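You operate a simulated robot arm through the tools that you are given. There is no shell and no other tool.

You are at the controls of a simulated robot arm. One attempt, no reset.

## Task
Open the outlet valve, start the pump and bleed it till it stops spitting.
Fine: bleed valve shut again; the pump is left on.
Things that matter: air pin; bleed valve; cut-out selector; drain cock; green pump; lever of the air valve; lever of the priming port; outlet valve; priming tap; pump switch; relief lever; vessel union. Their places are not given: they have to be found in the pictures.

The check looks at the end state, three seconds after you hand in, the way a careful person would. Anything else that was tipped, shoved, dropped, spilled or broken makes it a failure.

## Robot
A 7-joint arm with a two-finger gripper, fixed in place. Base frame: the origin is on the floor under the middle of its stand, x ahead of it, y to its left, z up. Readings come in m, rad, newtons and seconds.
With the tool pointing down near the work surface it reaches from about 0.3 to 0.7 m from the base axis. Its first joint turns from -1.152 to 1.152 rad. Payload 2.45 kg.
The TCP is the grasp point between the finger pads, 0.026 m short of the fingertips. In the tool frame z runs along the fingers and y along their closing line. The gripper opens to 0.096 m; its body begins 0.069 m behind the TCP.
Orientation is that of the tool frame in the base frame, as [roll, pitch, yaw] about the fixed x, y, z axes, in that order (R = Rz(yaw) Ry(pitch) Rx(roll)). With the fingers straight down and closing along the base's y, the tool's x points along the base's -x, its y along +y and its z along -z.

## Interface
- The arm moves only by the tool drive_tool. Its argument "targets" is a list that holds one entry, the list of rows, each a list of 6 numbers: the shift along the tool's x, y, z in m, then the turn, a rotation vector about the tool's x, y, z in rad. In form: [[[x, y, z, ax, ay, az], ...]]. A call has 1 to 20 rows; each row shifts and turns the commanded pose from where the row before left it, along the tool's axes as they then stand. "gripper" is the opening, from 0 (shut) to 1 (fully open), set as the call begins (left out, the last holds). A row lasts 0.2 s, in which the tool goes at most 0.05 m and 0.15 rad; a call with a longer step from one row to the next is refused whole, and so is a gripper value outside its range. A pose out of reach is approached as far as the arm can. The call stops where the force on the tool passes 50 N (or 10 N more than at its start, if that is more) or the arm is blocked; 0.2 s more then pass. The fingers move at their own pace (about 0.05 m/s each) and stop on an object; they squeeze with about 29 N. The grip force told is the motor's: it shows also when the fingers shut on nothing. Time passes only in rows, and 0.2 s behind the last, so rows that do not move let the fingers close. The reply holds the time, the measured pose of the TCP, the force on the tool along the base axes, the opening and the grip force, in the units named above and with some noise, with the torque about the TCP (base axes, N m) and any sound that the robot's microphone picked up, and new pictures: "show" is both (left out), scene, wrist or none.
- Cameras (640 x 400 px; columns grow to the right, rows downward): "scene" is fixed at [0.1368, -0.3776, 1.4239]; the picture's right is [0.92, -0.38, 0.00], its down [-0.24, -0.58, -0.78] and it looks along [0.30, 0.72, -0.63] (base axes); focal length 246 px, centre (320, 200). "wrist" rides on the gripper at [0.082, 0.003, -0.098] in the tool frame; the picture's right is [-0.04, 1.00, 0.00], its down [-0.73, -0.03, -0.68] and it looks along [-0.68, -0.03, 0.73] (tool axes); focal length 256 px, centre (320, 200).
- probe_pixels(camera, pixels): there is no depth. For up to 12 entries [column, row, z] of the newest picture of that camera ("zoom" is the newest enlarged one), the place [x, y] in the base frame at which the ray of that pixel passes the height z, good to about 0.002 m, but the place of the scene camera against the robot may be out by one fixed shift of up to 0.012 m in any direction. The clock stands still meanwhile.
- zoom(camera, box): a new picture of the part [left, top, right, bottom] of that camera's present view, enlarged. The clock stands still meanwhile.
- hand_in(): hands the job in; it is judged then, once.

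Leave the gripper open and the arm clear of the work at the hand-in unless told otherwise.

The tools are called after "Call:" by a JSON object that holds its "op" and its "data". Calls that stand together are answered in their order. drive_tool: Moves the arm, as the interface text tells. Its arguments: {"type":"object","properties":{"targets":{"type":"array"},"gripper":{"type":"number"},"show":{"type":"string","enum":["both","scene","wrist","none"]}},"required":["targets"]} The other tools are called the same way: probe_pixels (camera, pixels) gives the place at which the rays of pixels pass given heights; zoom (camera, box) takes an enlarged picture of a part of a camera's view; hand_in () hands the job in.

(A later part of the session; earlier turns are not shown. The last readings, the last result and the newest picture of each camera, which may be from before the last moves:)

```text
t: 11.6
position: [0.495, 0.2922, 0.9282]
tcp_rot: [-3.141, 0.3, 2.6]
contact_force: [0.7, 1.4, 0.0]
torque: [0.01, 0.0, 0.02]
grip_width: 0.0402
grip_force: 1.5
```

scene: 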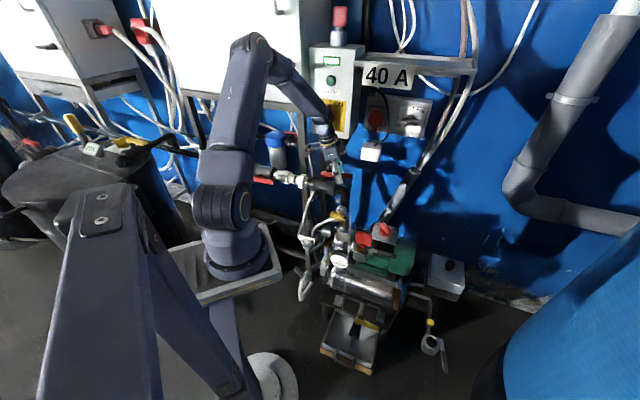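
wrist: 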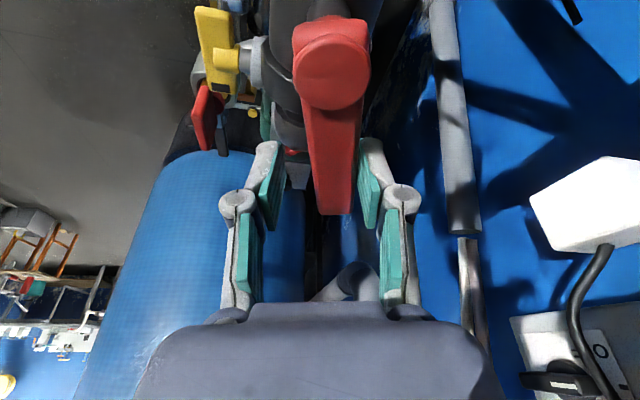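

The hand now faces -31° and the lever is nearly along the pipe. The end is about 14° further, so I'll do two more rows and then two small ones to feel for the stop.

Call:
{"op": "drive_tool", "data": {"targets": [[[0.0013, -0.006, -0.0004, 0.0355, 0, 0.1146], [0.0013, -0.006, -0.0004, 0.0355, 0, 0.1146], [0.0004, -0.0025, -0.0001, 0.0148, 0, 0.0478], [0.0004, -0.0025, -0.0001, 0.0148, 0, 0.0478], [0, 0, 0, 0, 0, 0]]]}}

```text
t: 12.8
position: [0.4824, 0.2816, 0.9281]
tcp_rot: [3.141, 0.3, 2.261]
contact_force: [10.9, 7.3, -5.2]
torque: [0.11, -0.04, 0.2]
grip_width: 0.0459
grip_force: 5.5
```

scene: 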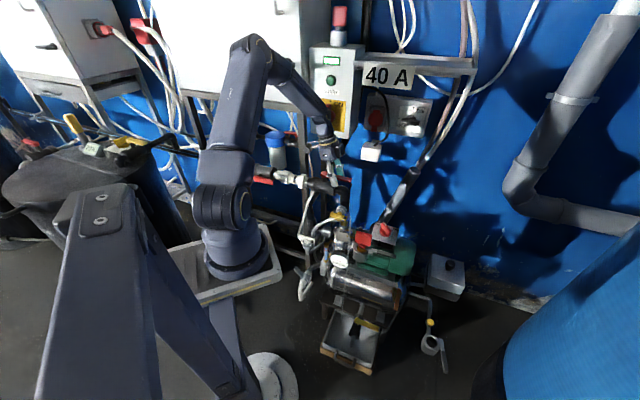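
wrist: 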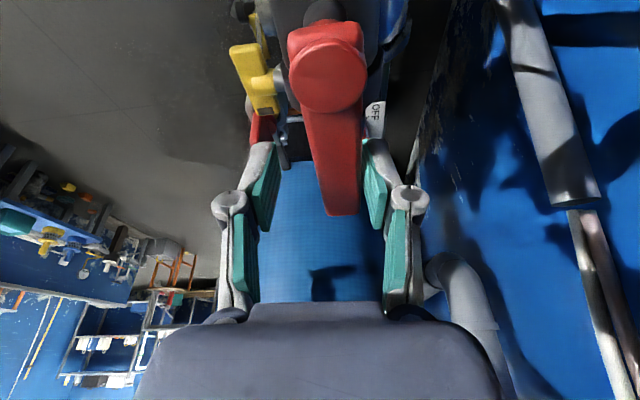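

At the end the force rose to 13 N and the finger was pushed open, so the lever has hit its stop lying along the pipe: the outlet valve is open. I'll centre the fingers off the lever and lift straight up.

Call:
{"op": "drive_tool", "data": {"targets": [[[0, 0.009, 0, 0, 0, 0], [0, 0.001, 0, 0, 0, 0], [-0.0103, 0, -0.0334, 0, 0, 0], [-0.0103, 0, -0.0334, 0, 0, 0], [-0.0103, 0, -0.0334, 0, 0, 0]]]}}

```text
t: 14.0
position: [0.4906, 0.2862, 1.0336]
tcp_rot: [3.14, 0.3, 2.261]
contact_force: [0.3, -0.3, -0.4]
torque: [0.03, 0.0, -0.06]
grip_width: 0.0386
grip_force: 0.0
```

scene: 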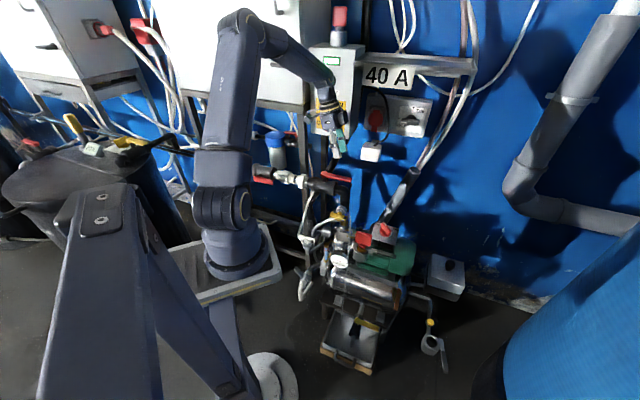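
wrist: 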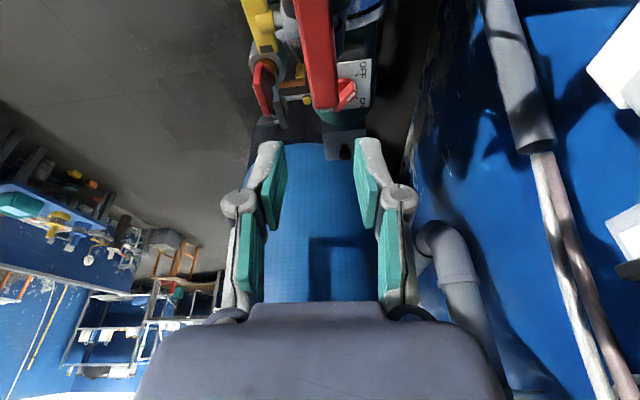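

The outlet lever now lies along its pipe. Next is the pump switch, whose plate I compute as nearly horizontal at z ≈ 0.70, centred on (0.64, 0.153), with OFF toward +y and ON toward +x. Staying high, I'll remove the tilt and turn the hand to face straight ahead.

Call:
{"op": "drive_tool", "data": {"targets": [[[0, 0, 0, 0, 0.15, 0], [0, 0, 0, 0, 0.15, 0], [0, 0, 0, 0, 0, -0.147], [0, 0, 0, 0, 0, -0.147], [0, 0, 0, 0, 0, -0.147], [0, 0, 0, 0, 0, -0.147], [0, 0, 0, 0, 0, -0.147], [0, 0, 0, 0, 0, -0.147]]], "gripper": 0.6}}

```text
t: 15.8
position: [0.4899, 0.2881, 1.0336]
tcp_rot: [-3.141, 0.002, -3.137]
contact_force: [0.9, -1.1, -0.2]
torque: [0.0, 0.01, 0.02]
grip_width: 0.058
grip_force: 0.2
```

scene: 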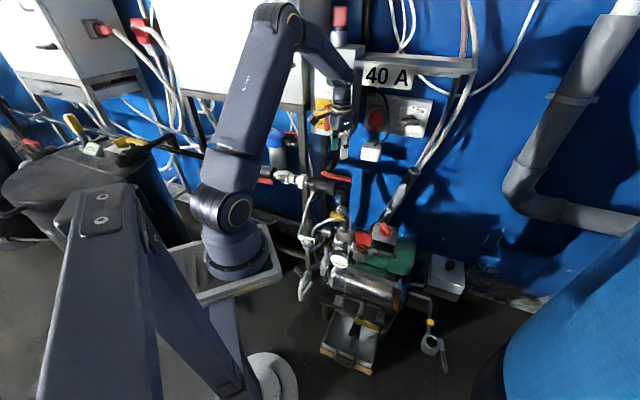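
wrist: 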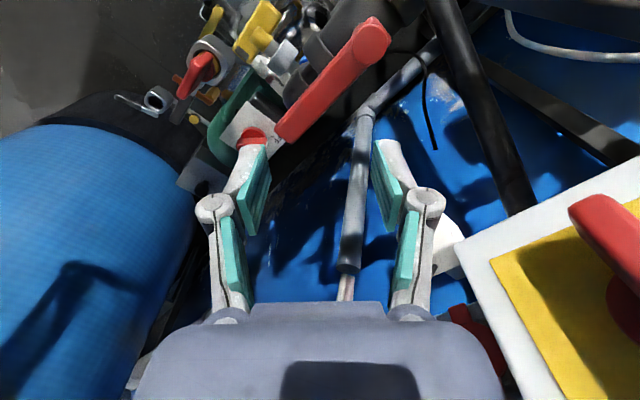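

The starter box is close on the right at (560,260), so I'll first move away from it in -y, then forward and slightly down over the switch.

Call:
{"op": "drive_tool", "data": {"targets": [[[0, -0.045, 0, 0, 0, 0], [0, -0.045, 0, 0, 0, 0], [0, -0.044, 0, 0, 0, 0], [-0.035, 0, 0.03, 0, 0, 0], [-0.035, 0, 0.03, 0, 0, 0], [-0.02, 0, 0.03, 0, 0, 0]]]}}

```text
t: 17.2
position: [0.5798, 0.1558, 0.9432]
tcp_rot: [-3.14, 0.0, -3.139]
contact_force: [-1.0, -0.1, 0.7]
torque: [0.01, 0.01, 0.0]
grip_width: 0.0574
grip_force: 0.0
```

scene: 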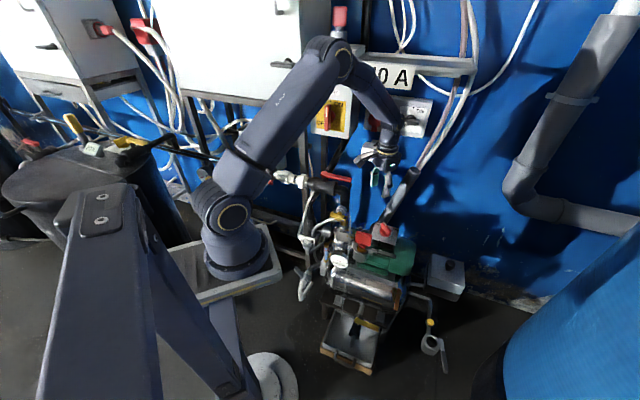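
wrist: 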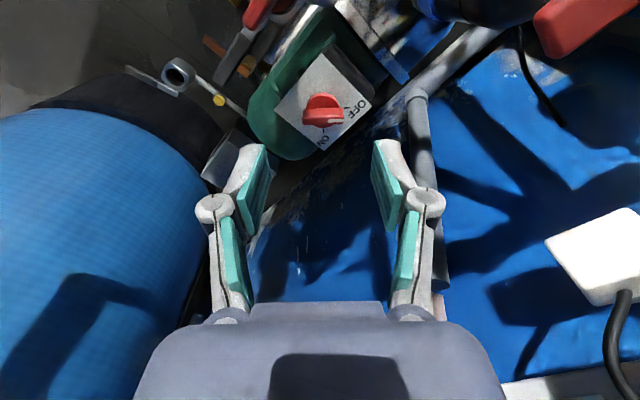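

I can see the switch plate clearly at (322,105). I'll enlarge it to read the knob's direction.

Call:
{"op": "zoom", "data": {"camera": "wrist", "box": [260, 40, 390, 160]}}

Call:
{"op": "zoom", "data": {"camera": "scene", "box": [350, 200, 420, 260]}}

Call:
{"op": "zoom", "data": {"camera": "scene", "box": [290, 150, 370, 220]}}

Call:
{"op": "probe_pixels", "data": {"camera": "wrist", "pixels": [[322, 105, 0.72], [372, 103, 0.7], [327, 150, 0.7], [275, 113, 0.7], [330, 55, 0.7]]}}

```text
3.33 times, centred on (325, 100) of wrist
```

zoom: 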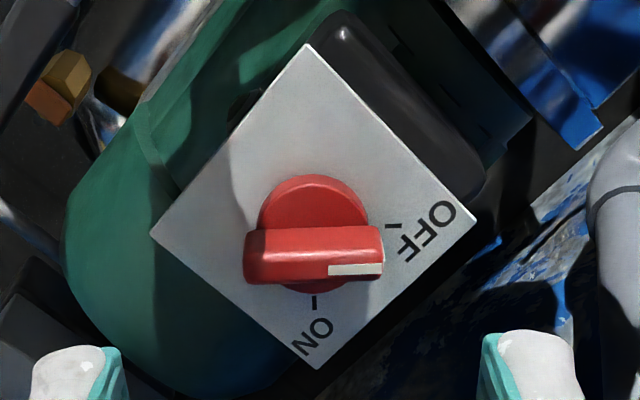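

```text
6.67 times, centred on (385, 230) of scene
```

zoom: 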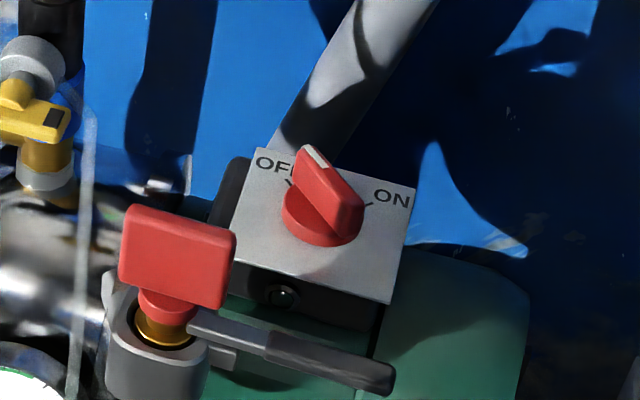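

```text
5.71 times, centred on (330, 185) of scene
```

zoom: 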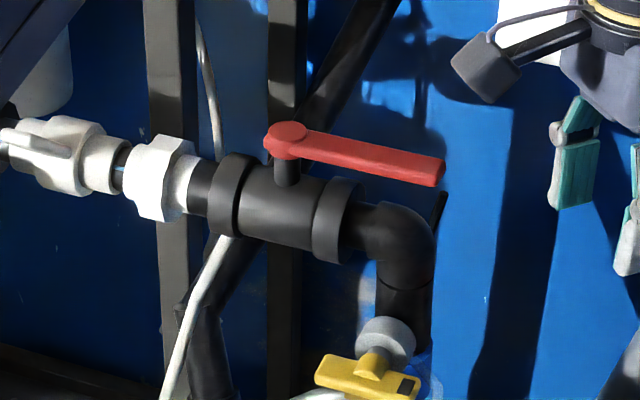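

```text
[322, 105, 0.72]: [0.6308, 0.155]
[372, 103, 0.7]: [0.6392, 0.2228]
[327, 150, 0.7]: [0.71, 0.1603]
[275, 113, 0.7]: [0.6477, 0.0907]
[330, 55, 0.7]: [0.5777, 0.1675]
```

The outlet lever is confirmed lying along the pipe. On the switch, the bar lies along base y with its white mark at the OFF tick (+y), and the ON tick is toward +x, so it needs a quarter turn clockwise from above. The knob is centred near (0.640, 0.155) with its top at z ≈ 0.72. I'll move above it and turn the hand a quarter turn so the fingers straddle the bar.

Call:
{"op": "drive_tool", "data": {"targets": [[[-0.03, 0, 0.01, 0, 0, 0], [-0.03, 0, 0.01, 0, 0, 0], [0, 0, 0, 0, 0, -0.143], [0, 0, 0, 0, 0, -0.143], [0, 0, 0, 0, 0, -0.143], [0, 0, 0, 0, 0, -0.143], [0, 0, 0, 0, 0, -0.143], [0, 0, 0, 0, 0, -0.143], [0, 0, 0, 0, 0, -0.143], [0, 0, 0, 0, 0, -0.143], [0, 0, 0, 0, 0, -0.143], [0, 0, 0, 0, 0, -0.143], [0, 0, 0, 0, 0, -0.143]]]}}

```text
t: 20.0
position: [0.6389, 0.1538, 0.9222]
tcp_rot: [-3.14, 0.0, -1.566]
contact_force: [-0.6, -0.1, 0.1]
torque: [0.02, -0.01, 0.01]
grip_width: 0.0576
grip_force: 0.0
```

scene: 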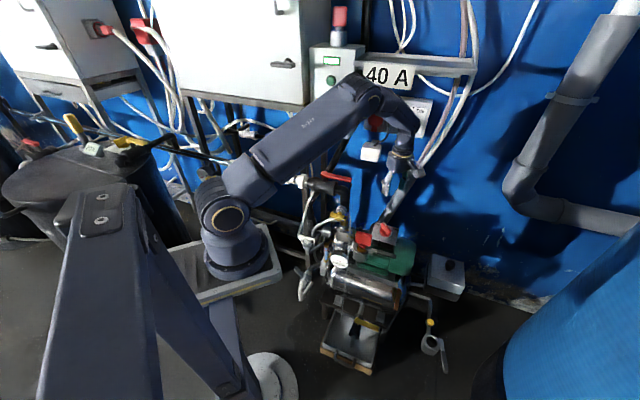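
wrist: 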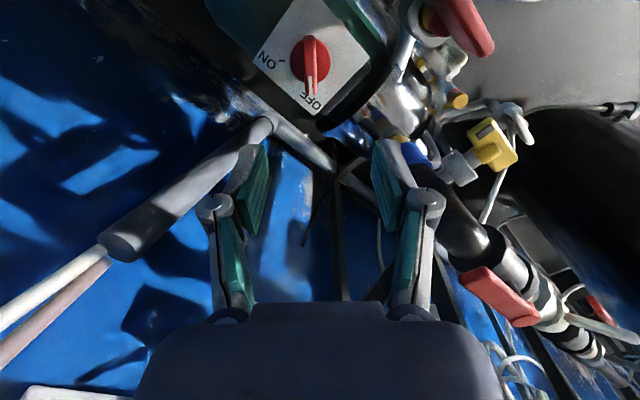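

The bar now lies between the fingers' directions at (311,62), with the white mark at its lower end by OFF. I'll zoom and probe to centre on it.

Call:
{"op": "zoom", "data": {"camera": "wrist", "box": [250, 0, 380, 120]}}

Call:
{"op": "probe_pixels", "data": {"camera": "wrist", "pixels": [[311, 40, 0.72], [311, 88, 0.72], [311, 62, 0.72], [311, 62, 0.71], [298, 60, 0.705], [331, 60, 0.705]]}}

```text
3.33 times, centred on (315, 60) of wrist
```

zoom: 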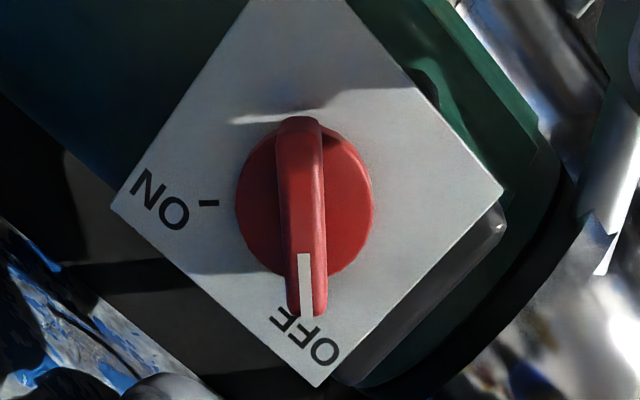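

```text
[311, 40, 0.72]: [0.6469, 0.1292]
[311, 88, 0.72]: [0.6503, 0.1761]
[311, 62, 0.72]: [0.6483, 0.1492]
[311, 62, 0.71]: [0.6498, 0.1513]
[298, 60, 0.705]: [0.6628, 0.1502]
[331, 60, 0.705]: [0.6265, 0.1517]
```

Matching the two wrist views puts the knob's axis at (0.651, 0.156), the bar's top at z ≈ 0.726 and the plate at z ≈ 0.687, so the scene camera is about 1 cm off. I'll centre on that and go down to just above the bar.

Call:
{"op": "drive_tool", "data": {"targets": [[[-0.0005, -0.003, 0.036, 0, 0, 0], [-0.0005, -0.003, 0.036, 0, 0, 0], [-0.0005, -0.003, 0.036, 0, 0, 0], [-0.0005, -0.003, 0.036, 0, 0, 0]]]}}

```text
t: 21.0
position: [0.6526, 0.1555, 0.7776]
tcp_rot: [-3.141, -0.001, -1.565]
contact_force: [-0.3, 0.2, -0.6]
torque: [-0.02, -0.01, -0.02]
grip_width: 0.0574
grip_force: 0.1
```

scene: 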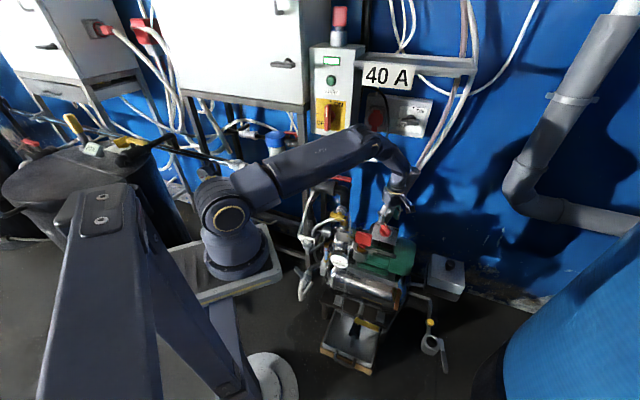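
wrist: 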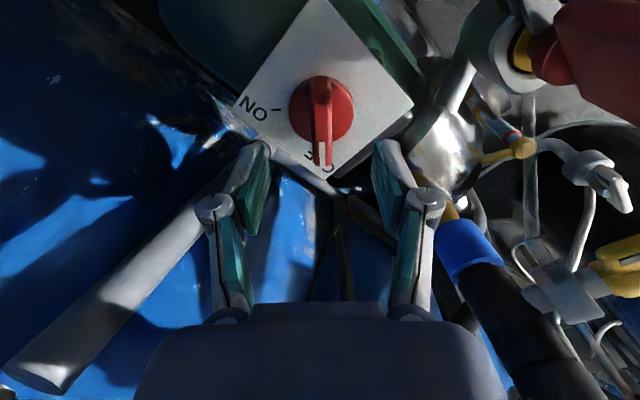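

The knob is centred between the fingers at (321,105). I'll go down 4.6 cm to straddle the bar, then close on it.

Call:
{"op": "drive_tool", "data": {"targets": [[[0, 0, 0.023, 0, 0, 0], [0, 0, 0.023, 0, 0, 0], [0, 0, 0, 0, 0, 0]]]}}

```text
t: 21.8
position: [0.6505, 0.1553, 0.7331]
tcp_rot: [-3.141, 0.0, -1.568]
contact_force: [0.0, -0.8, -0.1]
torque: [-0.02, 0.03, -0.02]
grip_width: 0.0575
grip_force: 0.1
```

scene: 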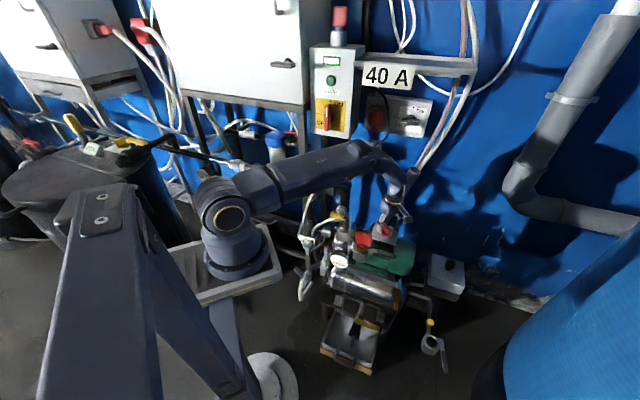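
wrist: 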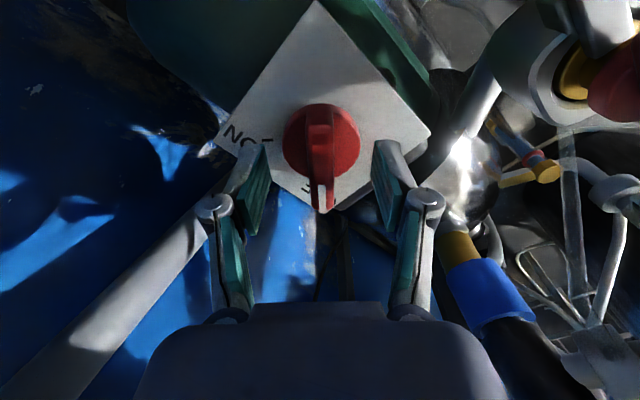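

The bar sits midway between the fingers and nothing is touched. I'll close on it.

Call:
{"op": "drive_tool", "data": {"targets": [[[0, 0, 0, 0, 0, 0], [0, 0, 0, 0, 0, 0], [0, 0, 0, 0, 0, 0], [0, 0, 0, 0, 0, 0]]], "gripper": 0.0}}

```text
t: 22.8
position: [0.6501, 0.1553, 0.7333]
tcp_rot: [3.14, 0.0, -1.566]
contact_force: [-5.1, -0.9, 2.7]
torque: [-0.04, 0.17, -0.07]
grip_width: 0.014
grip_force: 39.9
```

scene: 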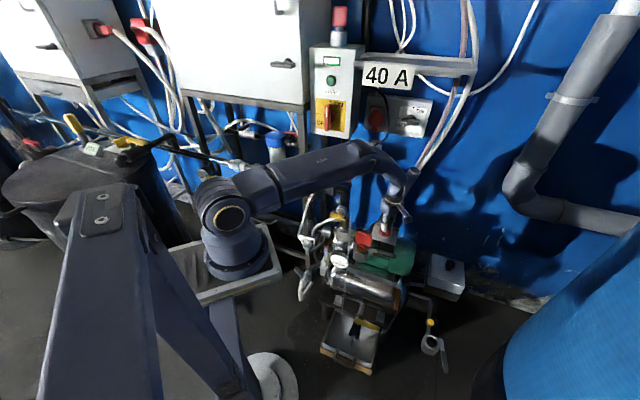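
wrist: 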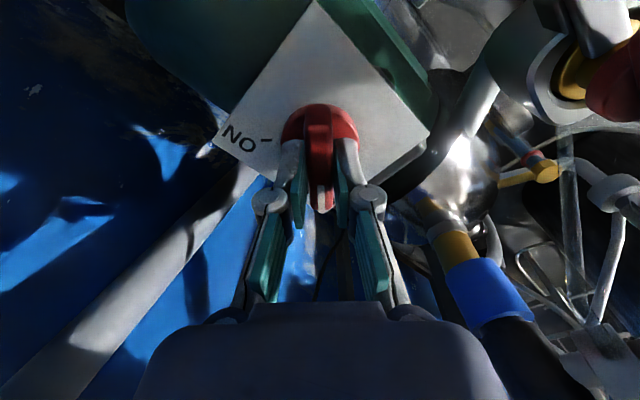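

The bar is gripped at 14 mm with only a small 5 N sideways load. I'll turn clockwise (positive about the tool's z) by 0.72 rad and check.

Call:
{"op": "drive_tool", "data": {"targets": [[[0, 0, 0, 0, 0, 0.12], [0, 0, 0, 0, 0, 0.12], [0, 0, 0, 0, 0, 0.12], [0, 0, 0, 0, 0, 0.12], [0, 0, 0, 0, 0, 0.12], [0, 0, 0, 0, 0, 0.12]]], "show": "wrist"}}

```text
t: 24.2
position: [0.65, 0.1563, 0.7326]
tcp_rot: [3.14, -0.004, -2.288]
contact_force: [-17.5, -9.3, 24.0]
torque: [-0.84, 0.93, 0.01]
grip_width: 0.0138
grip_force: 40.5
```

wrist: 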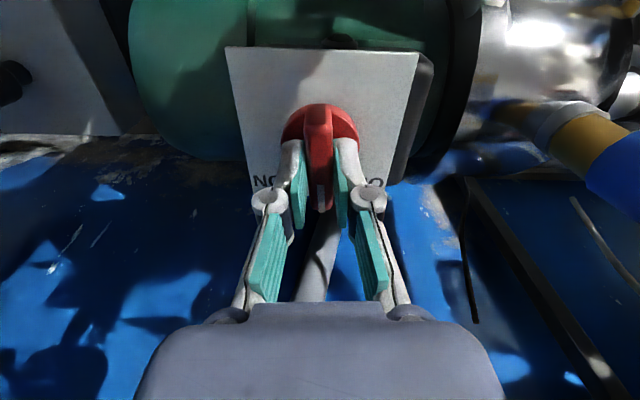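

The knob follows: it is now halfway, and the white mark points between OFF and ON. The load grew to about 31 N, mostly pushing the tool back and up, so I'm slightly off its axis. I'll ease 1.5 mm with that force and go on turning in smaller pieces.

Call:
{"op": "drive_tool", "data": {"targets": [[[0.0015, 0.0005, -0.0015, 0, 0, 0], [0, 0, 0, 0, 0, 0.1], [0, 0, 0, 0, 0, 0.1], [0.0005, 0, -0.0005, 0, 0, 0.1]]], "show": "wrist"}}

```text
t: 25.2
position: [0.6505, 0.1559, 0.7341]
tcp_rot: [3.14, 0.002, -2.587]
contact_force: [4.3, 2.5, -16.6]
torque: [0.61, -1.03, -0.01]
grip_width: 0.014
grip_force: 41.0
```

wrist: 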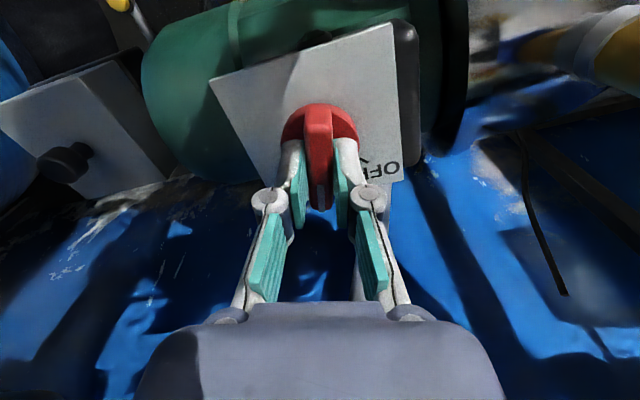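

The load has swapped to a 17 N downward pull, so I over-corrected by under 1 mm. About 32° remain to the ON tick. I'll lower 0.8 mm and turn on.

Call:
{"op": "drive_tool", "data": {"targets": [[[0, 0, 0.0008, 0, 0, 0.08], [0, 0, 0, 0, 0, 0.1], [0, 0, 0, 0, 0, 0.1], [0, 0, 0, 0, 0, 0.1]]], "show": "wrist"}}

```text
t: 26.2
position: [0.6495, 0.156, 0.7336]
tcp_rot: [-3.141, 0.0, -2.967]
contact_force: [2.7, 4.8, -15.2]
torque: [0.33, -1.03, -0.02]
grip_width: 0.0141
grip_force: 39.5
```

wrist: 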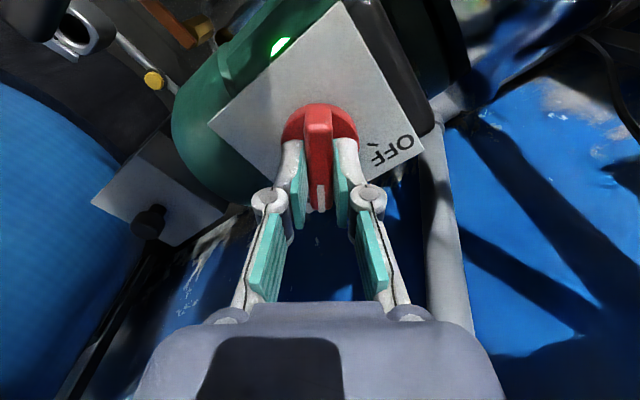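

A green lamp has come on beside the plate at (281,47). The mark is about 10° short of ON, so I'll finish the turn.

Call:
{"op": "drive_tool", "data": {"targets": [[[0, 0, 0.0006, 0, 0, 0.09], [0, 0, 0, 0, 0, 0.085], [0, 0, 0, 0, 0, 0]]], "show": "wrist"}}

```text
t: 27.0
position: [0.6498, 0.1551, 0.7333]
tcp_rot: [3.14, 0.002, 3.139]
contact_force: [8.4, 11.4, -8.7]
torque: [0.28, 0.68, 0.08]
grip_width: 0.0138
grip_force: 40.5
```

wrist: 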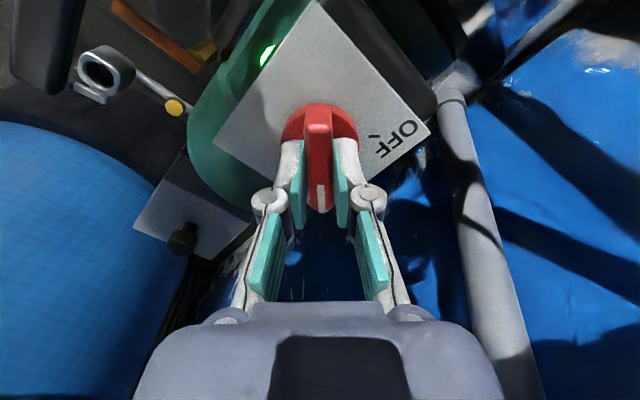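

The bar now points along +x, at the ON tick, and the green lamp is lit. I'll open the fingers, wait, and lift straight up.

Call:
{"op": "drive_tool", "data": {"targets": [[[0, 0, 0, 0, 0, 0], [0, 0, 0, 0, 0, 0], [0, 0, 0, 0, 0, 0], [0, 0, -0.04, 0, 0, 0], [0, 0, -0.045, 0, 0, 0], [0, 0, -0.045, 0, 0, 0], [0, 0, -0.045, 0, 0, 0]]], "gripper": 0.6}}

```text
t: 28.6
position: [0.6504, 0.1554, 0.9091]
tcp_rot: [3.141, -0.002, 3.139]
contact_force: [-0.3, 0.0, 0.3]
torque: [0.02, -0.06, -0.02]
grip_width: 0.0575
grip_force: 0.0
```

scene: 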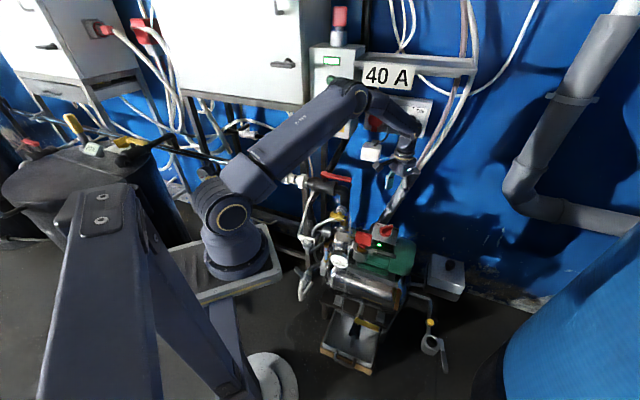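
wrist: 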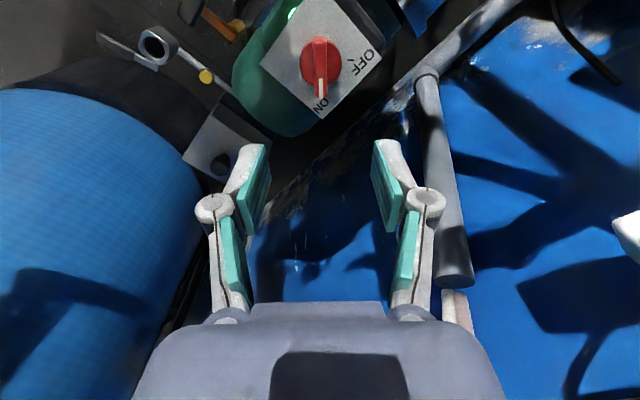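

The knob points at ON and the lamp stays green. I'll check the gauge, the hose and the tray in the scene picture.

Call:
{"op": "zoom", "data": {"camera": "scene", "box": [290, 190, 420, 290]}}

Call:
{"op": "zoom", "data": {"camera": "scene", "box": [310, 230, 370, 280]}}

Call:
{"op": "zoom", "data": {"camera": "scene", "box": [310, 280, 420, 385]}}

```text
4.00 times, centred on (355, 240) of scene
```

zoom: 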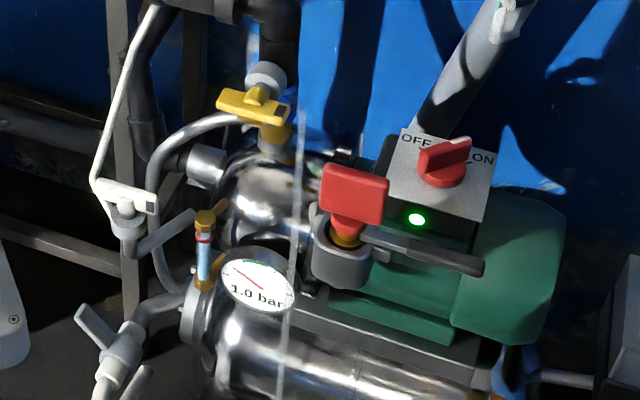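

```text
8.00 times, centred on (340, 255) of scene
```

zoom: 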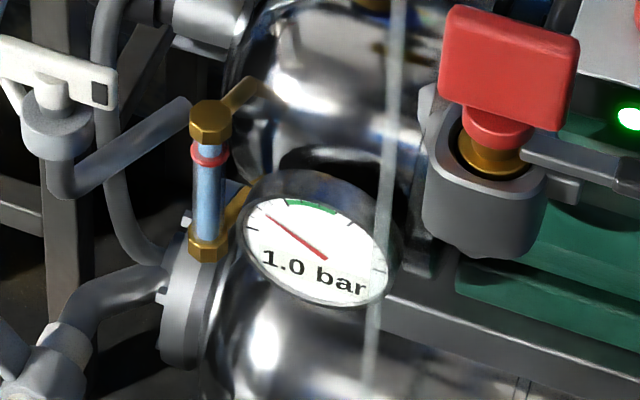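

```text
3.81 times, centred on (365, 332) of scene
```

zoom: 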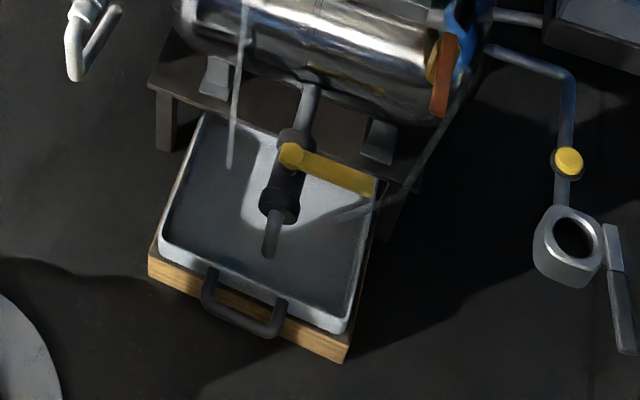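

The gauge reads 1.0 bar, so the pump is running. Next is the bleed tap, the yellow T-handle. I'll back off toward the robot, rise a little, and face the hand square to it for an accurate look.

Call:
{"op": "drive_tool", "data": {"targets": [[[0.045, 0, -0.01, 0, 0, 0], [0.045, 0, -0.01, 0, 0, 0], [0.045, 0, -0.01, 0, 0, 0], [0.045, 0, -0.01, 0, 0, 0], [0.045, 0, -0.01, 0, 0, 0], [0.03, 0, 0, 0, 0, -0.131], [0, 0, 0, 0, 0, -0.131], [0, 0, 0, 0, 0, -0.131], [0, 0, 0, 0, 0, -0.131], [0, 0, 0, 0, 0, -0.131], [0, 0, 0, 0, 0, -0.131]]]}}

```text
t: 31.0
position: [0.3949, 0.1546, 0.958]
tcp_rot: [-3.141, 0.002, -2.354]
contact_force: [0.2, -0.6, 0.1]
torque: [0.0, -0.01, -0.01]
grip_width: 0.0576
grip_force: 0.0
```

scene: 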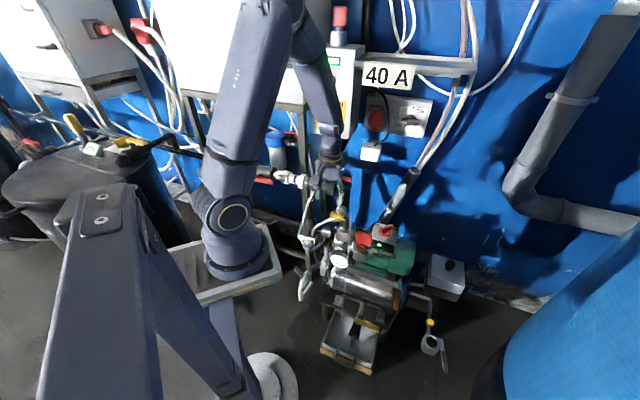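
wrist: 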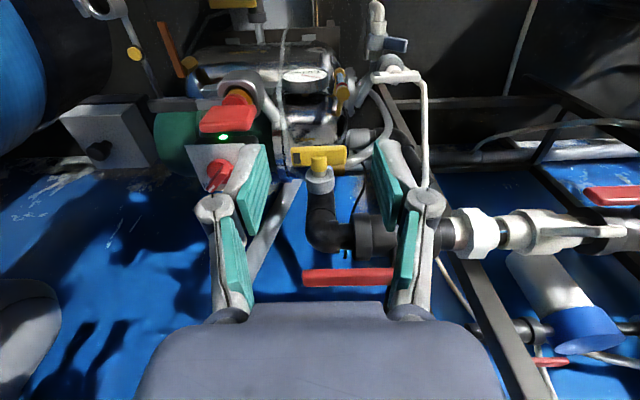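

The yellow handle is at (319,156), straight ahead between the fingers. I'll enlarge it and its hose connection.

Call:
{"op": "zoom", "data": {"camera": "wrist", "box": [265, 110, 375, 210]}}

Call:
{"op": "zoom", "data": {"camera": "wrist", "box": [180, 40, 420, 190]}}

Call:
{"op": "zoom", "data": {"camera": "scene", "box": [315, 195, 375, 240]}}

```text
4.00 times, centred on (320, 160) of wrist
```

zoom: 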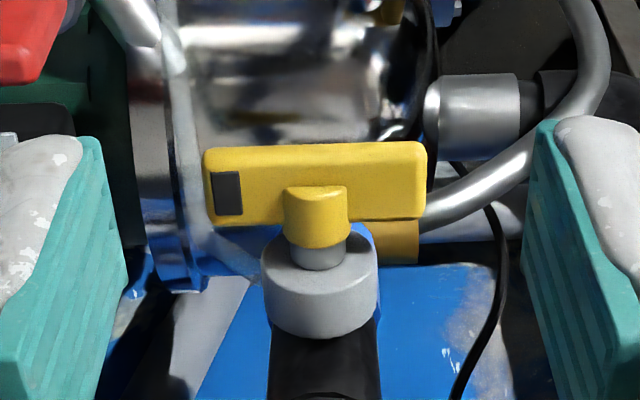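

```text
2.67 times, centred on (300, 115) of wrist
```

zoom: 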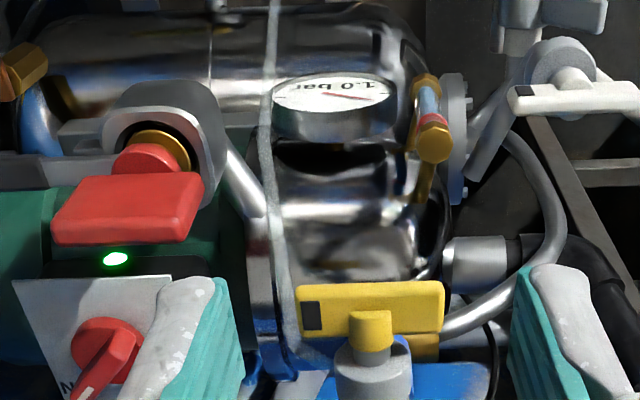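

```text
8.89 times, centred on (345, 218) of scene
```

zoom: 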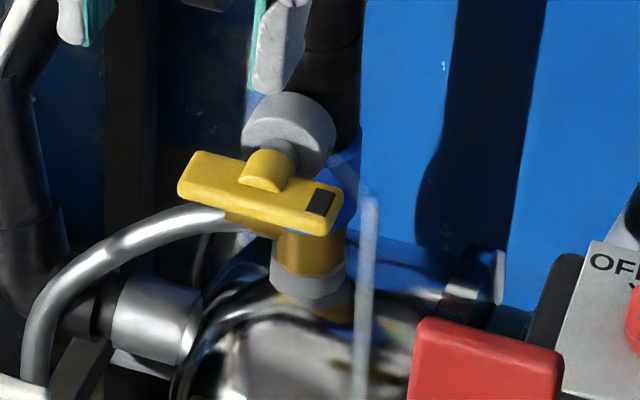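

The tap's stem points straight out toward the robot, with the T-bar across its front, horizontal and about 6.4 cm long, and the hose leaves from the body. I'll tilt the hand to look at it more level and to test reaching it with a forward-pointing hand, staying about 9 cm in front of the bar.

Call:
{"op": "drive_tool", "data": {"targets": [[[0, 0, 0, 0, -0.15, 0], [0, 0, 0, 0, -0.15, 0], [0, 0, 0, 0, -0.15, 0], [0, 0, 0, 0, -0.15, 0], [0.03, 0, 0.033, 0, 0, 0], [0.03, 0, 0.033, 0, 0, 0], [0.03, 0, 0.033, 0, 0, 0]]]}}

```text
t: 32.6
position: [0.3997, 0.1511, 0.8289]
tcp_rot: [3.14, 0.601, -2.357]
contact_force: [0.0, 0.0, -0.4]
torque: [0.02, 0.0, -0.01]
grip_width: 0.0573
grip_force: 0.0
out of reach, approached as far as the arm can: row 4
```

scene: 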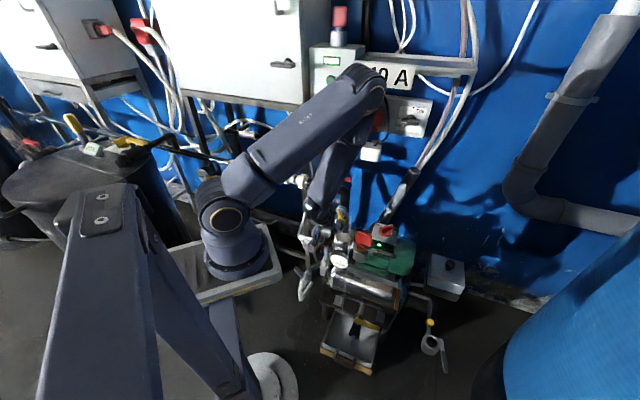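
wrist: 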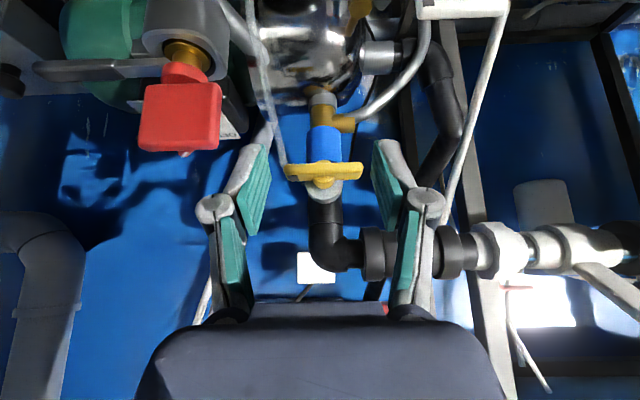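

Row 4 was reported slightly out of reach, but the hand arrived, and the bar now shows nearly face-on at (323,172). I'll enlarge it and compare its position across the two views.

Call:
{"op": "zoom", "data": {"camera": "wrist", "box": [270, 120, 380, 220]}}

Call:
{"op": "zoom", "data": {"camera": "scene", "box": [270, 50, 400, 250]}}

Call:
{"op": "probe_pixels", "data": {"camera": "wrist", "pixels": [[285, 172, 0.79], [362, 172, 0.79], [323, 172, 0.79], [323, 172, 0.81], [285, 172, 0.81], [362, 172, 0.81]]}}

```text
4.00 times, centred on (325, 170) of wrist
```

zoom: 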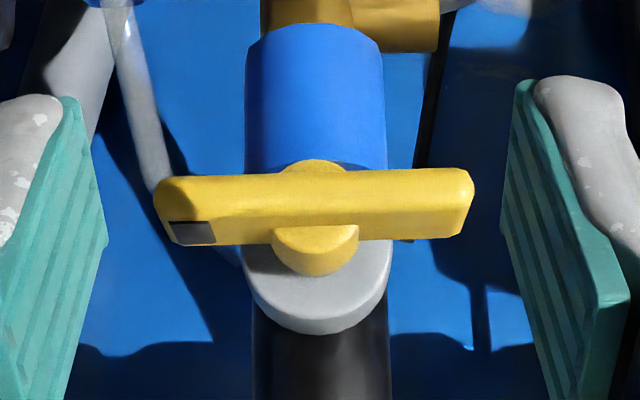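

```text
2.00 times, centred on (335, 150) of scene
```

zoom: 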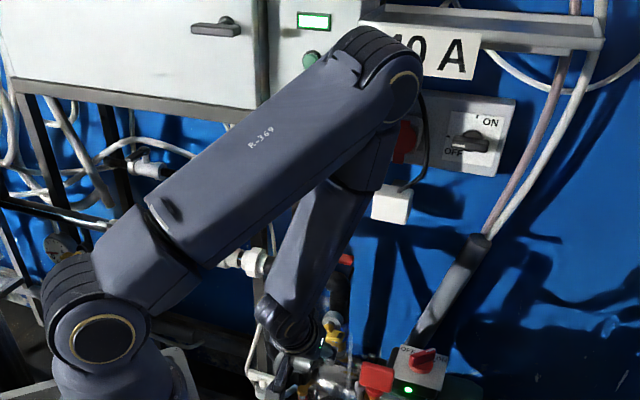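

```text
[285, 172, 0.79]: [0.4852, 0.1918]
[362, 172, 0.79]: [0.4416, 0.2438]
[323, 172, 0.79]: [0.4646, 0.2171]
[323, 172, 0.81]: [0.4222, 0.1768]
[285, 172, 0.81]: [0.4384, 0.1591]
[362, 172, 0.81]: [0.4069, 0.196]
```

Stereo from the two wrist views: T-bar centre at (0.4635, 0.2147, 0.790), running along u (the pipe direction), 6.9 cm long, with its axis pointing at the robot. My plan is to press an end of the bar down with closed fingertips, feeling gently which end gives. I'll close the fingers, rise a little, and move above the bar's end on the union side, away from the hose.

Call:
{"op": "drive_tool", "data": {"targets": [[[0, 0, 0, 0, 0, 0], [0, 0, 0, 0, 0, 0], [-0.0141, 0, -0.0206, 0, 0, 0], [-0.0185, 0.0093, 0.0177, 0, 0, 0], [-0.0185, 0.0093, 0.0177, 0, 0, 0], [-0.0185, 0.0093, 0.0177, 0, 0, 0], [0, 0, 0, 0, 0, 0]]], "gripper": 0.0}}

```text
t: 34.2
position: [0.4344, 0.2224, 0.8421]
tcp_rot: [-3.141, 0.6, -2.357]
contact_force: [0.2, 0.0, -0.3]
torque: [-0.01, 0.02, 0.0]
grip_width: 0.0
grip_force: 28.8
```

scene: 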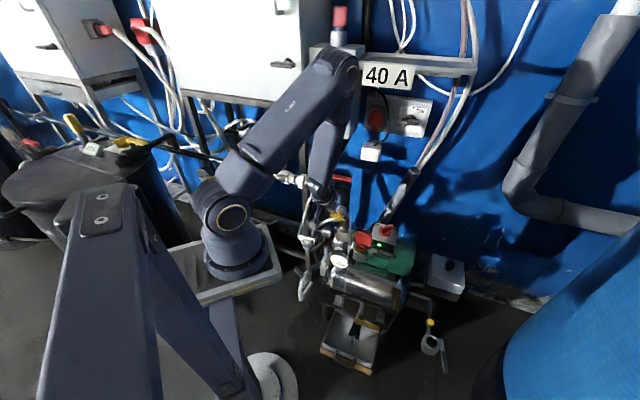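
wrist: 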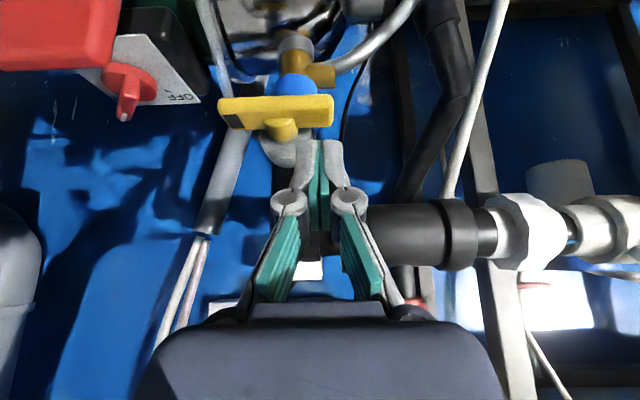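

The closed fingertips are just above the bar's union-side end at (330,125). I'll come down 2 cm, then press a few millimetres in small steps and read the force.

Call:
{"op": "drive_tool", "data": {"targets": [[[0.0113, 0, 0.0165, 0, 0, 0], [0.0023, 0, 0.0033, 0, 0, 0], [0.0023, 0, 0.0033, 0, 0, 0], [0.0023, 0, 0.0033, 0, 0, 0]]]}}

```text
t: 35.2
position: [0.4361, 0.222, 0.8078]
tcp_rot: [3.141, 0.6, -2.356]
contact_force: [-3.8, 2.1, 2.5]
torque: [0.07, 0.07, 0.0]
grip_width: 0.0
grip_force: 28.5
```

scene: 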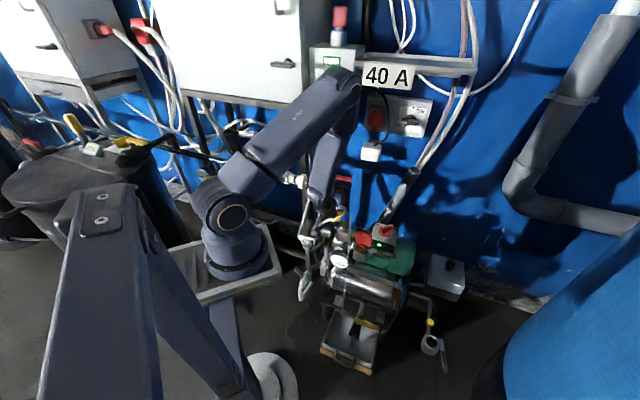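
wrist: 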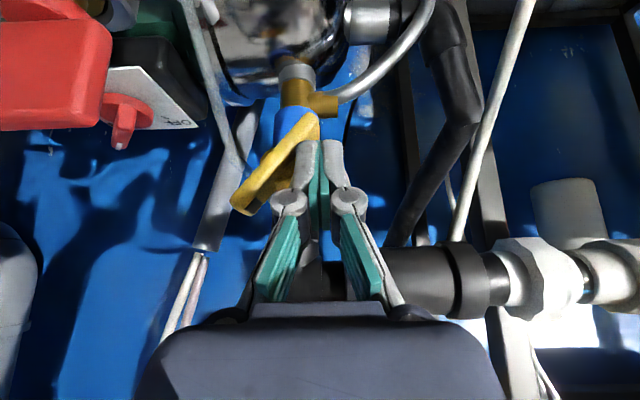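

That end goes down easily at about 5 N, and the bar has already turned some 45°. No sound is reported yet. I'll push further down 1.2 cm in small steps.

Call:
{"op": "drive_tool", "data": {"targets": [[[0.0023, 0, 0.0033, 0, 0, 0], [0.0023, 0, 0.0033, 0, 0, 0], [0.0023, 0, 0.0033, 0, 0, 0]]]}}

```text
t: 36.0
position: [0.4347, 0.2225, 0.7946]
tcp_rot: [-3.141, 0.598, -2.354]
contact_force: [-0.3, -0.4, 0.0]
torque: [0.02, 0.02, 0.0]
grip_width: 0.0001
grip_force: 28.8
```

scene: 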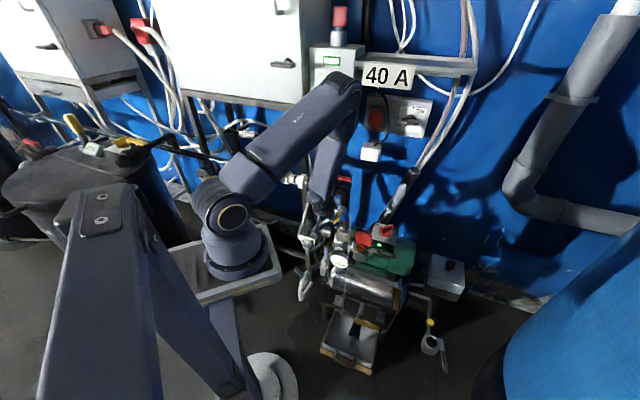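
wrist: 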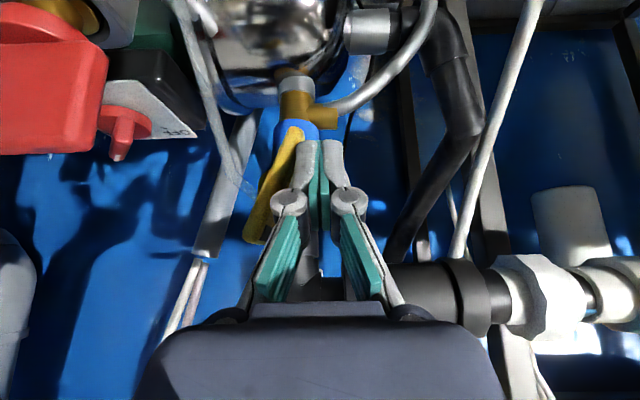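

The bar is at about 65–70° and still no sound. Its lower end now stands beside the fingertips, so I'll push it sideways toward +u (tool -y) in small steps.

Call:
{"op": "drive_tool", "data": {"targets": [[[0, -0.003, 0, 0, 0, 0], [0, -0.003, 0, 0, 0, 0], [0, -0.003, 0, 0, 0, 0]]]}}

```text
t: 36.8
position: [0.4384, 0.2185, 0.7955]
tcp_rot: [3.138, 0.601, -2.351]
contact_force: [-14.7, 14.8, 2.8]
torque: [0.03, 0.04, 0.02]
grip_width: 0.0
grip_force: 28.9
```

scene: 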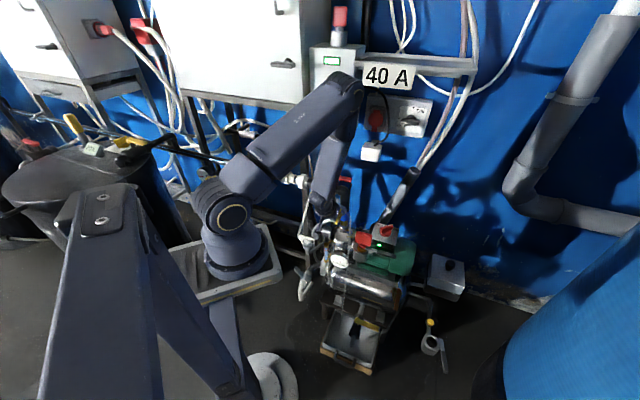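
wrist: 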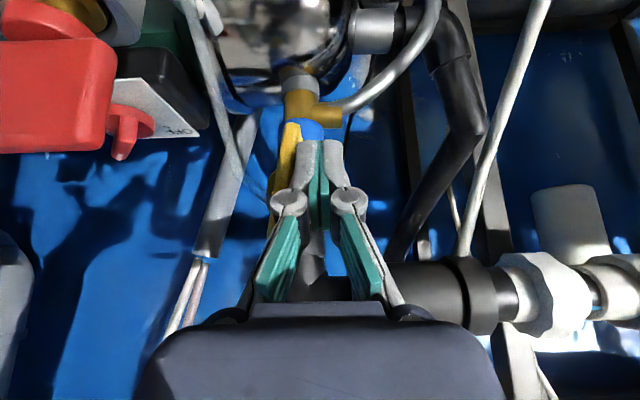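

The bar is now almost upright and resistance has risen to 21 N, so it's at or near the end of its travel. There's still no sound in the reply. I'll look closely at the tap, the hose, the gauge and the tray.

Call:
{"op": "zoom", "data": {"camera": "scene", "box": [300, 200, 380, 280]}}

Call:
{"op": "zoom", "data": {"camera": "scene", "box": [310, 280, 420, 385]}}

Call:
{"op": "zoom", "data": {"camera": "wrist", "box": [180, 0, 420, 240]}}

```text
5.00 times, centred on (340, 240) of scene
```

zoom: 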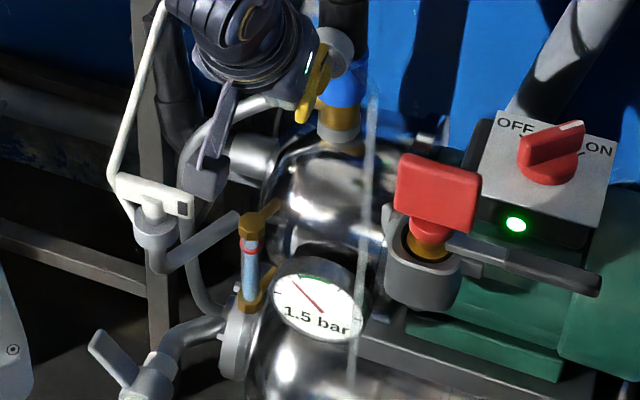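

```text
3.81 times, centred on (365, 332) of scene
```

zoom: 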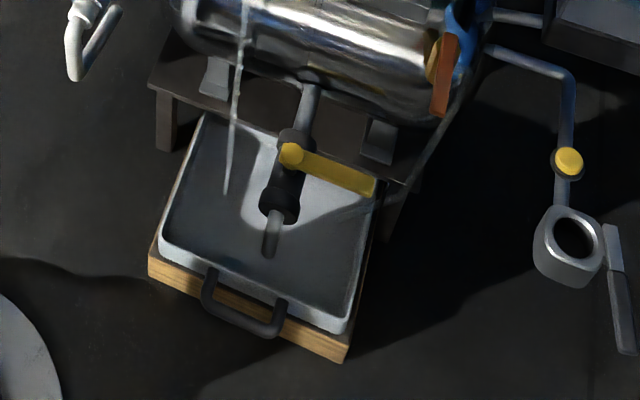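

```text
1.67 times, centred on (300, 120) of wrist
```

zoom: 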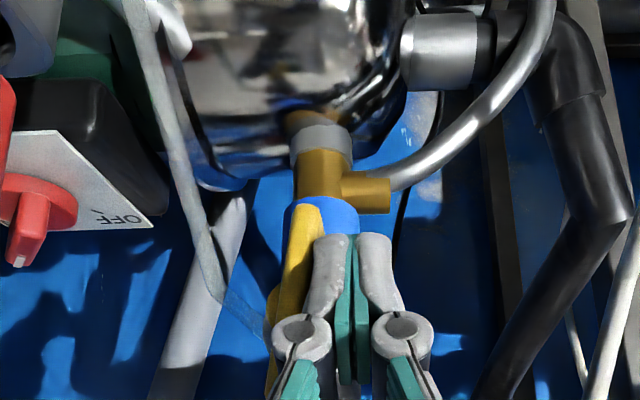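

The hose stream to the tray looks different now: it runs longer and is lumpy at (235,95)–(228,195) of the tray view, so it seems to be spitting. The gauge has risen to 1.5 bar. I'll ease the side force and let about 2 s pass, then look again.

Call:
{"op": "drive_tool", "data": {"targets": [[[0, 0.004, 0, 0, 0, 0], [0, 0, 0, 0, 0, 0], [0, 0, 0, 0, 0, 0], [0, 0, 0, 0, 0, 0], [0, 0, 0, 0, 0, 0], [0, 0, 0, 0, 0, 0]]]}}

Call:
{"op": "zoom", "data": {"camera": "scene", "box": [315, 280, 385, 345]}}

Call:
{"op": "zoom", "data": {"camera": "scene", "box": [310, 205, 380, 280]}}

```text
t: 38.2
position: [0.4392, 0.218, 0.7953]
tcp_rot: [-3.141, 0.6, -2.357]
contact_force: [-8.3, 8.7, 1.6]
torque: [0.05, -0.02, 0.04]
grip_width: 0.0
grip_force: 28.9
```

scene: 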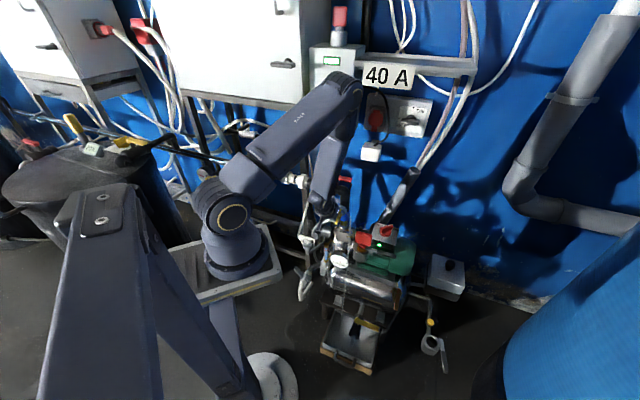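
wrist: 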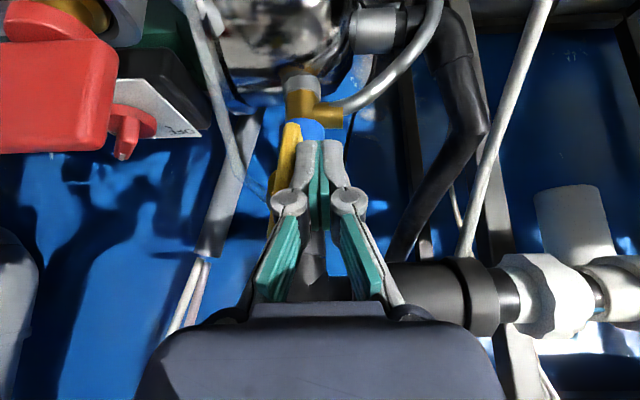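

```text
6.15 times, centred on (350, 312) of scene
```

zoom: 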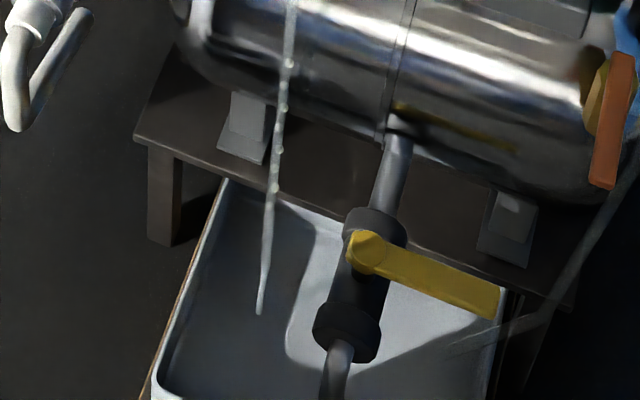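

```text
5.33 times, centred on (345, 242) of scene
```

zoom: 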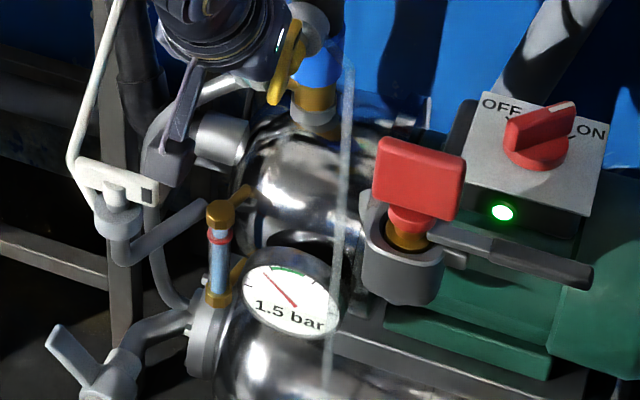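

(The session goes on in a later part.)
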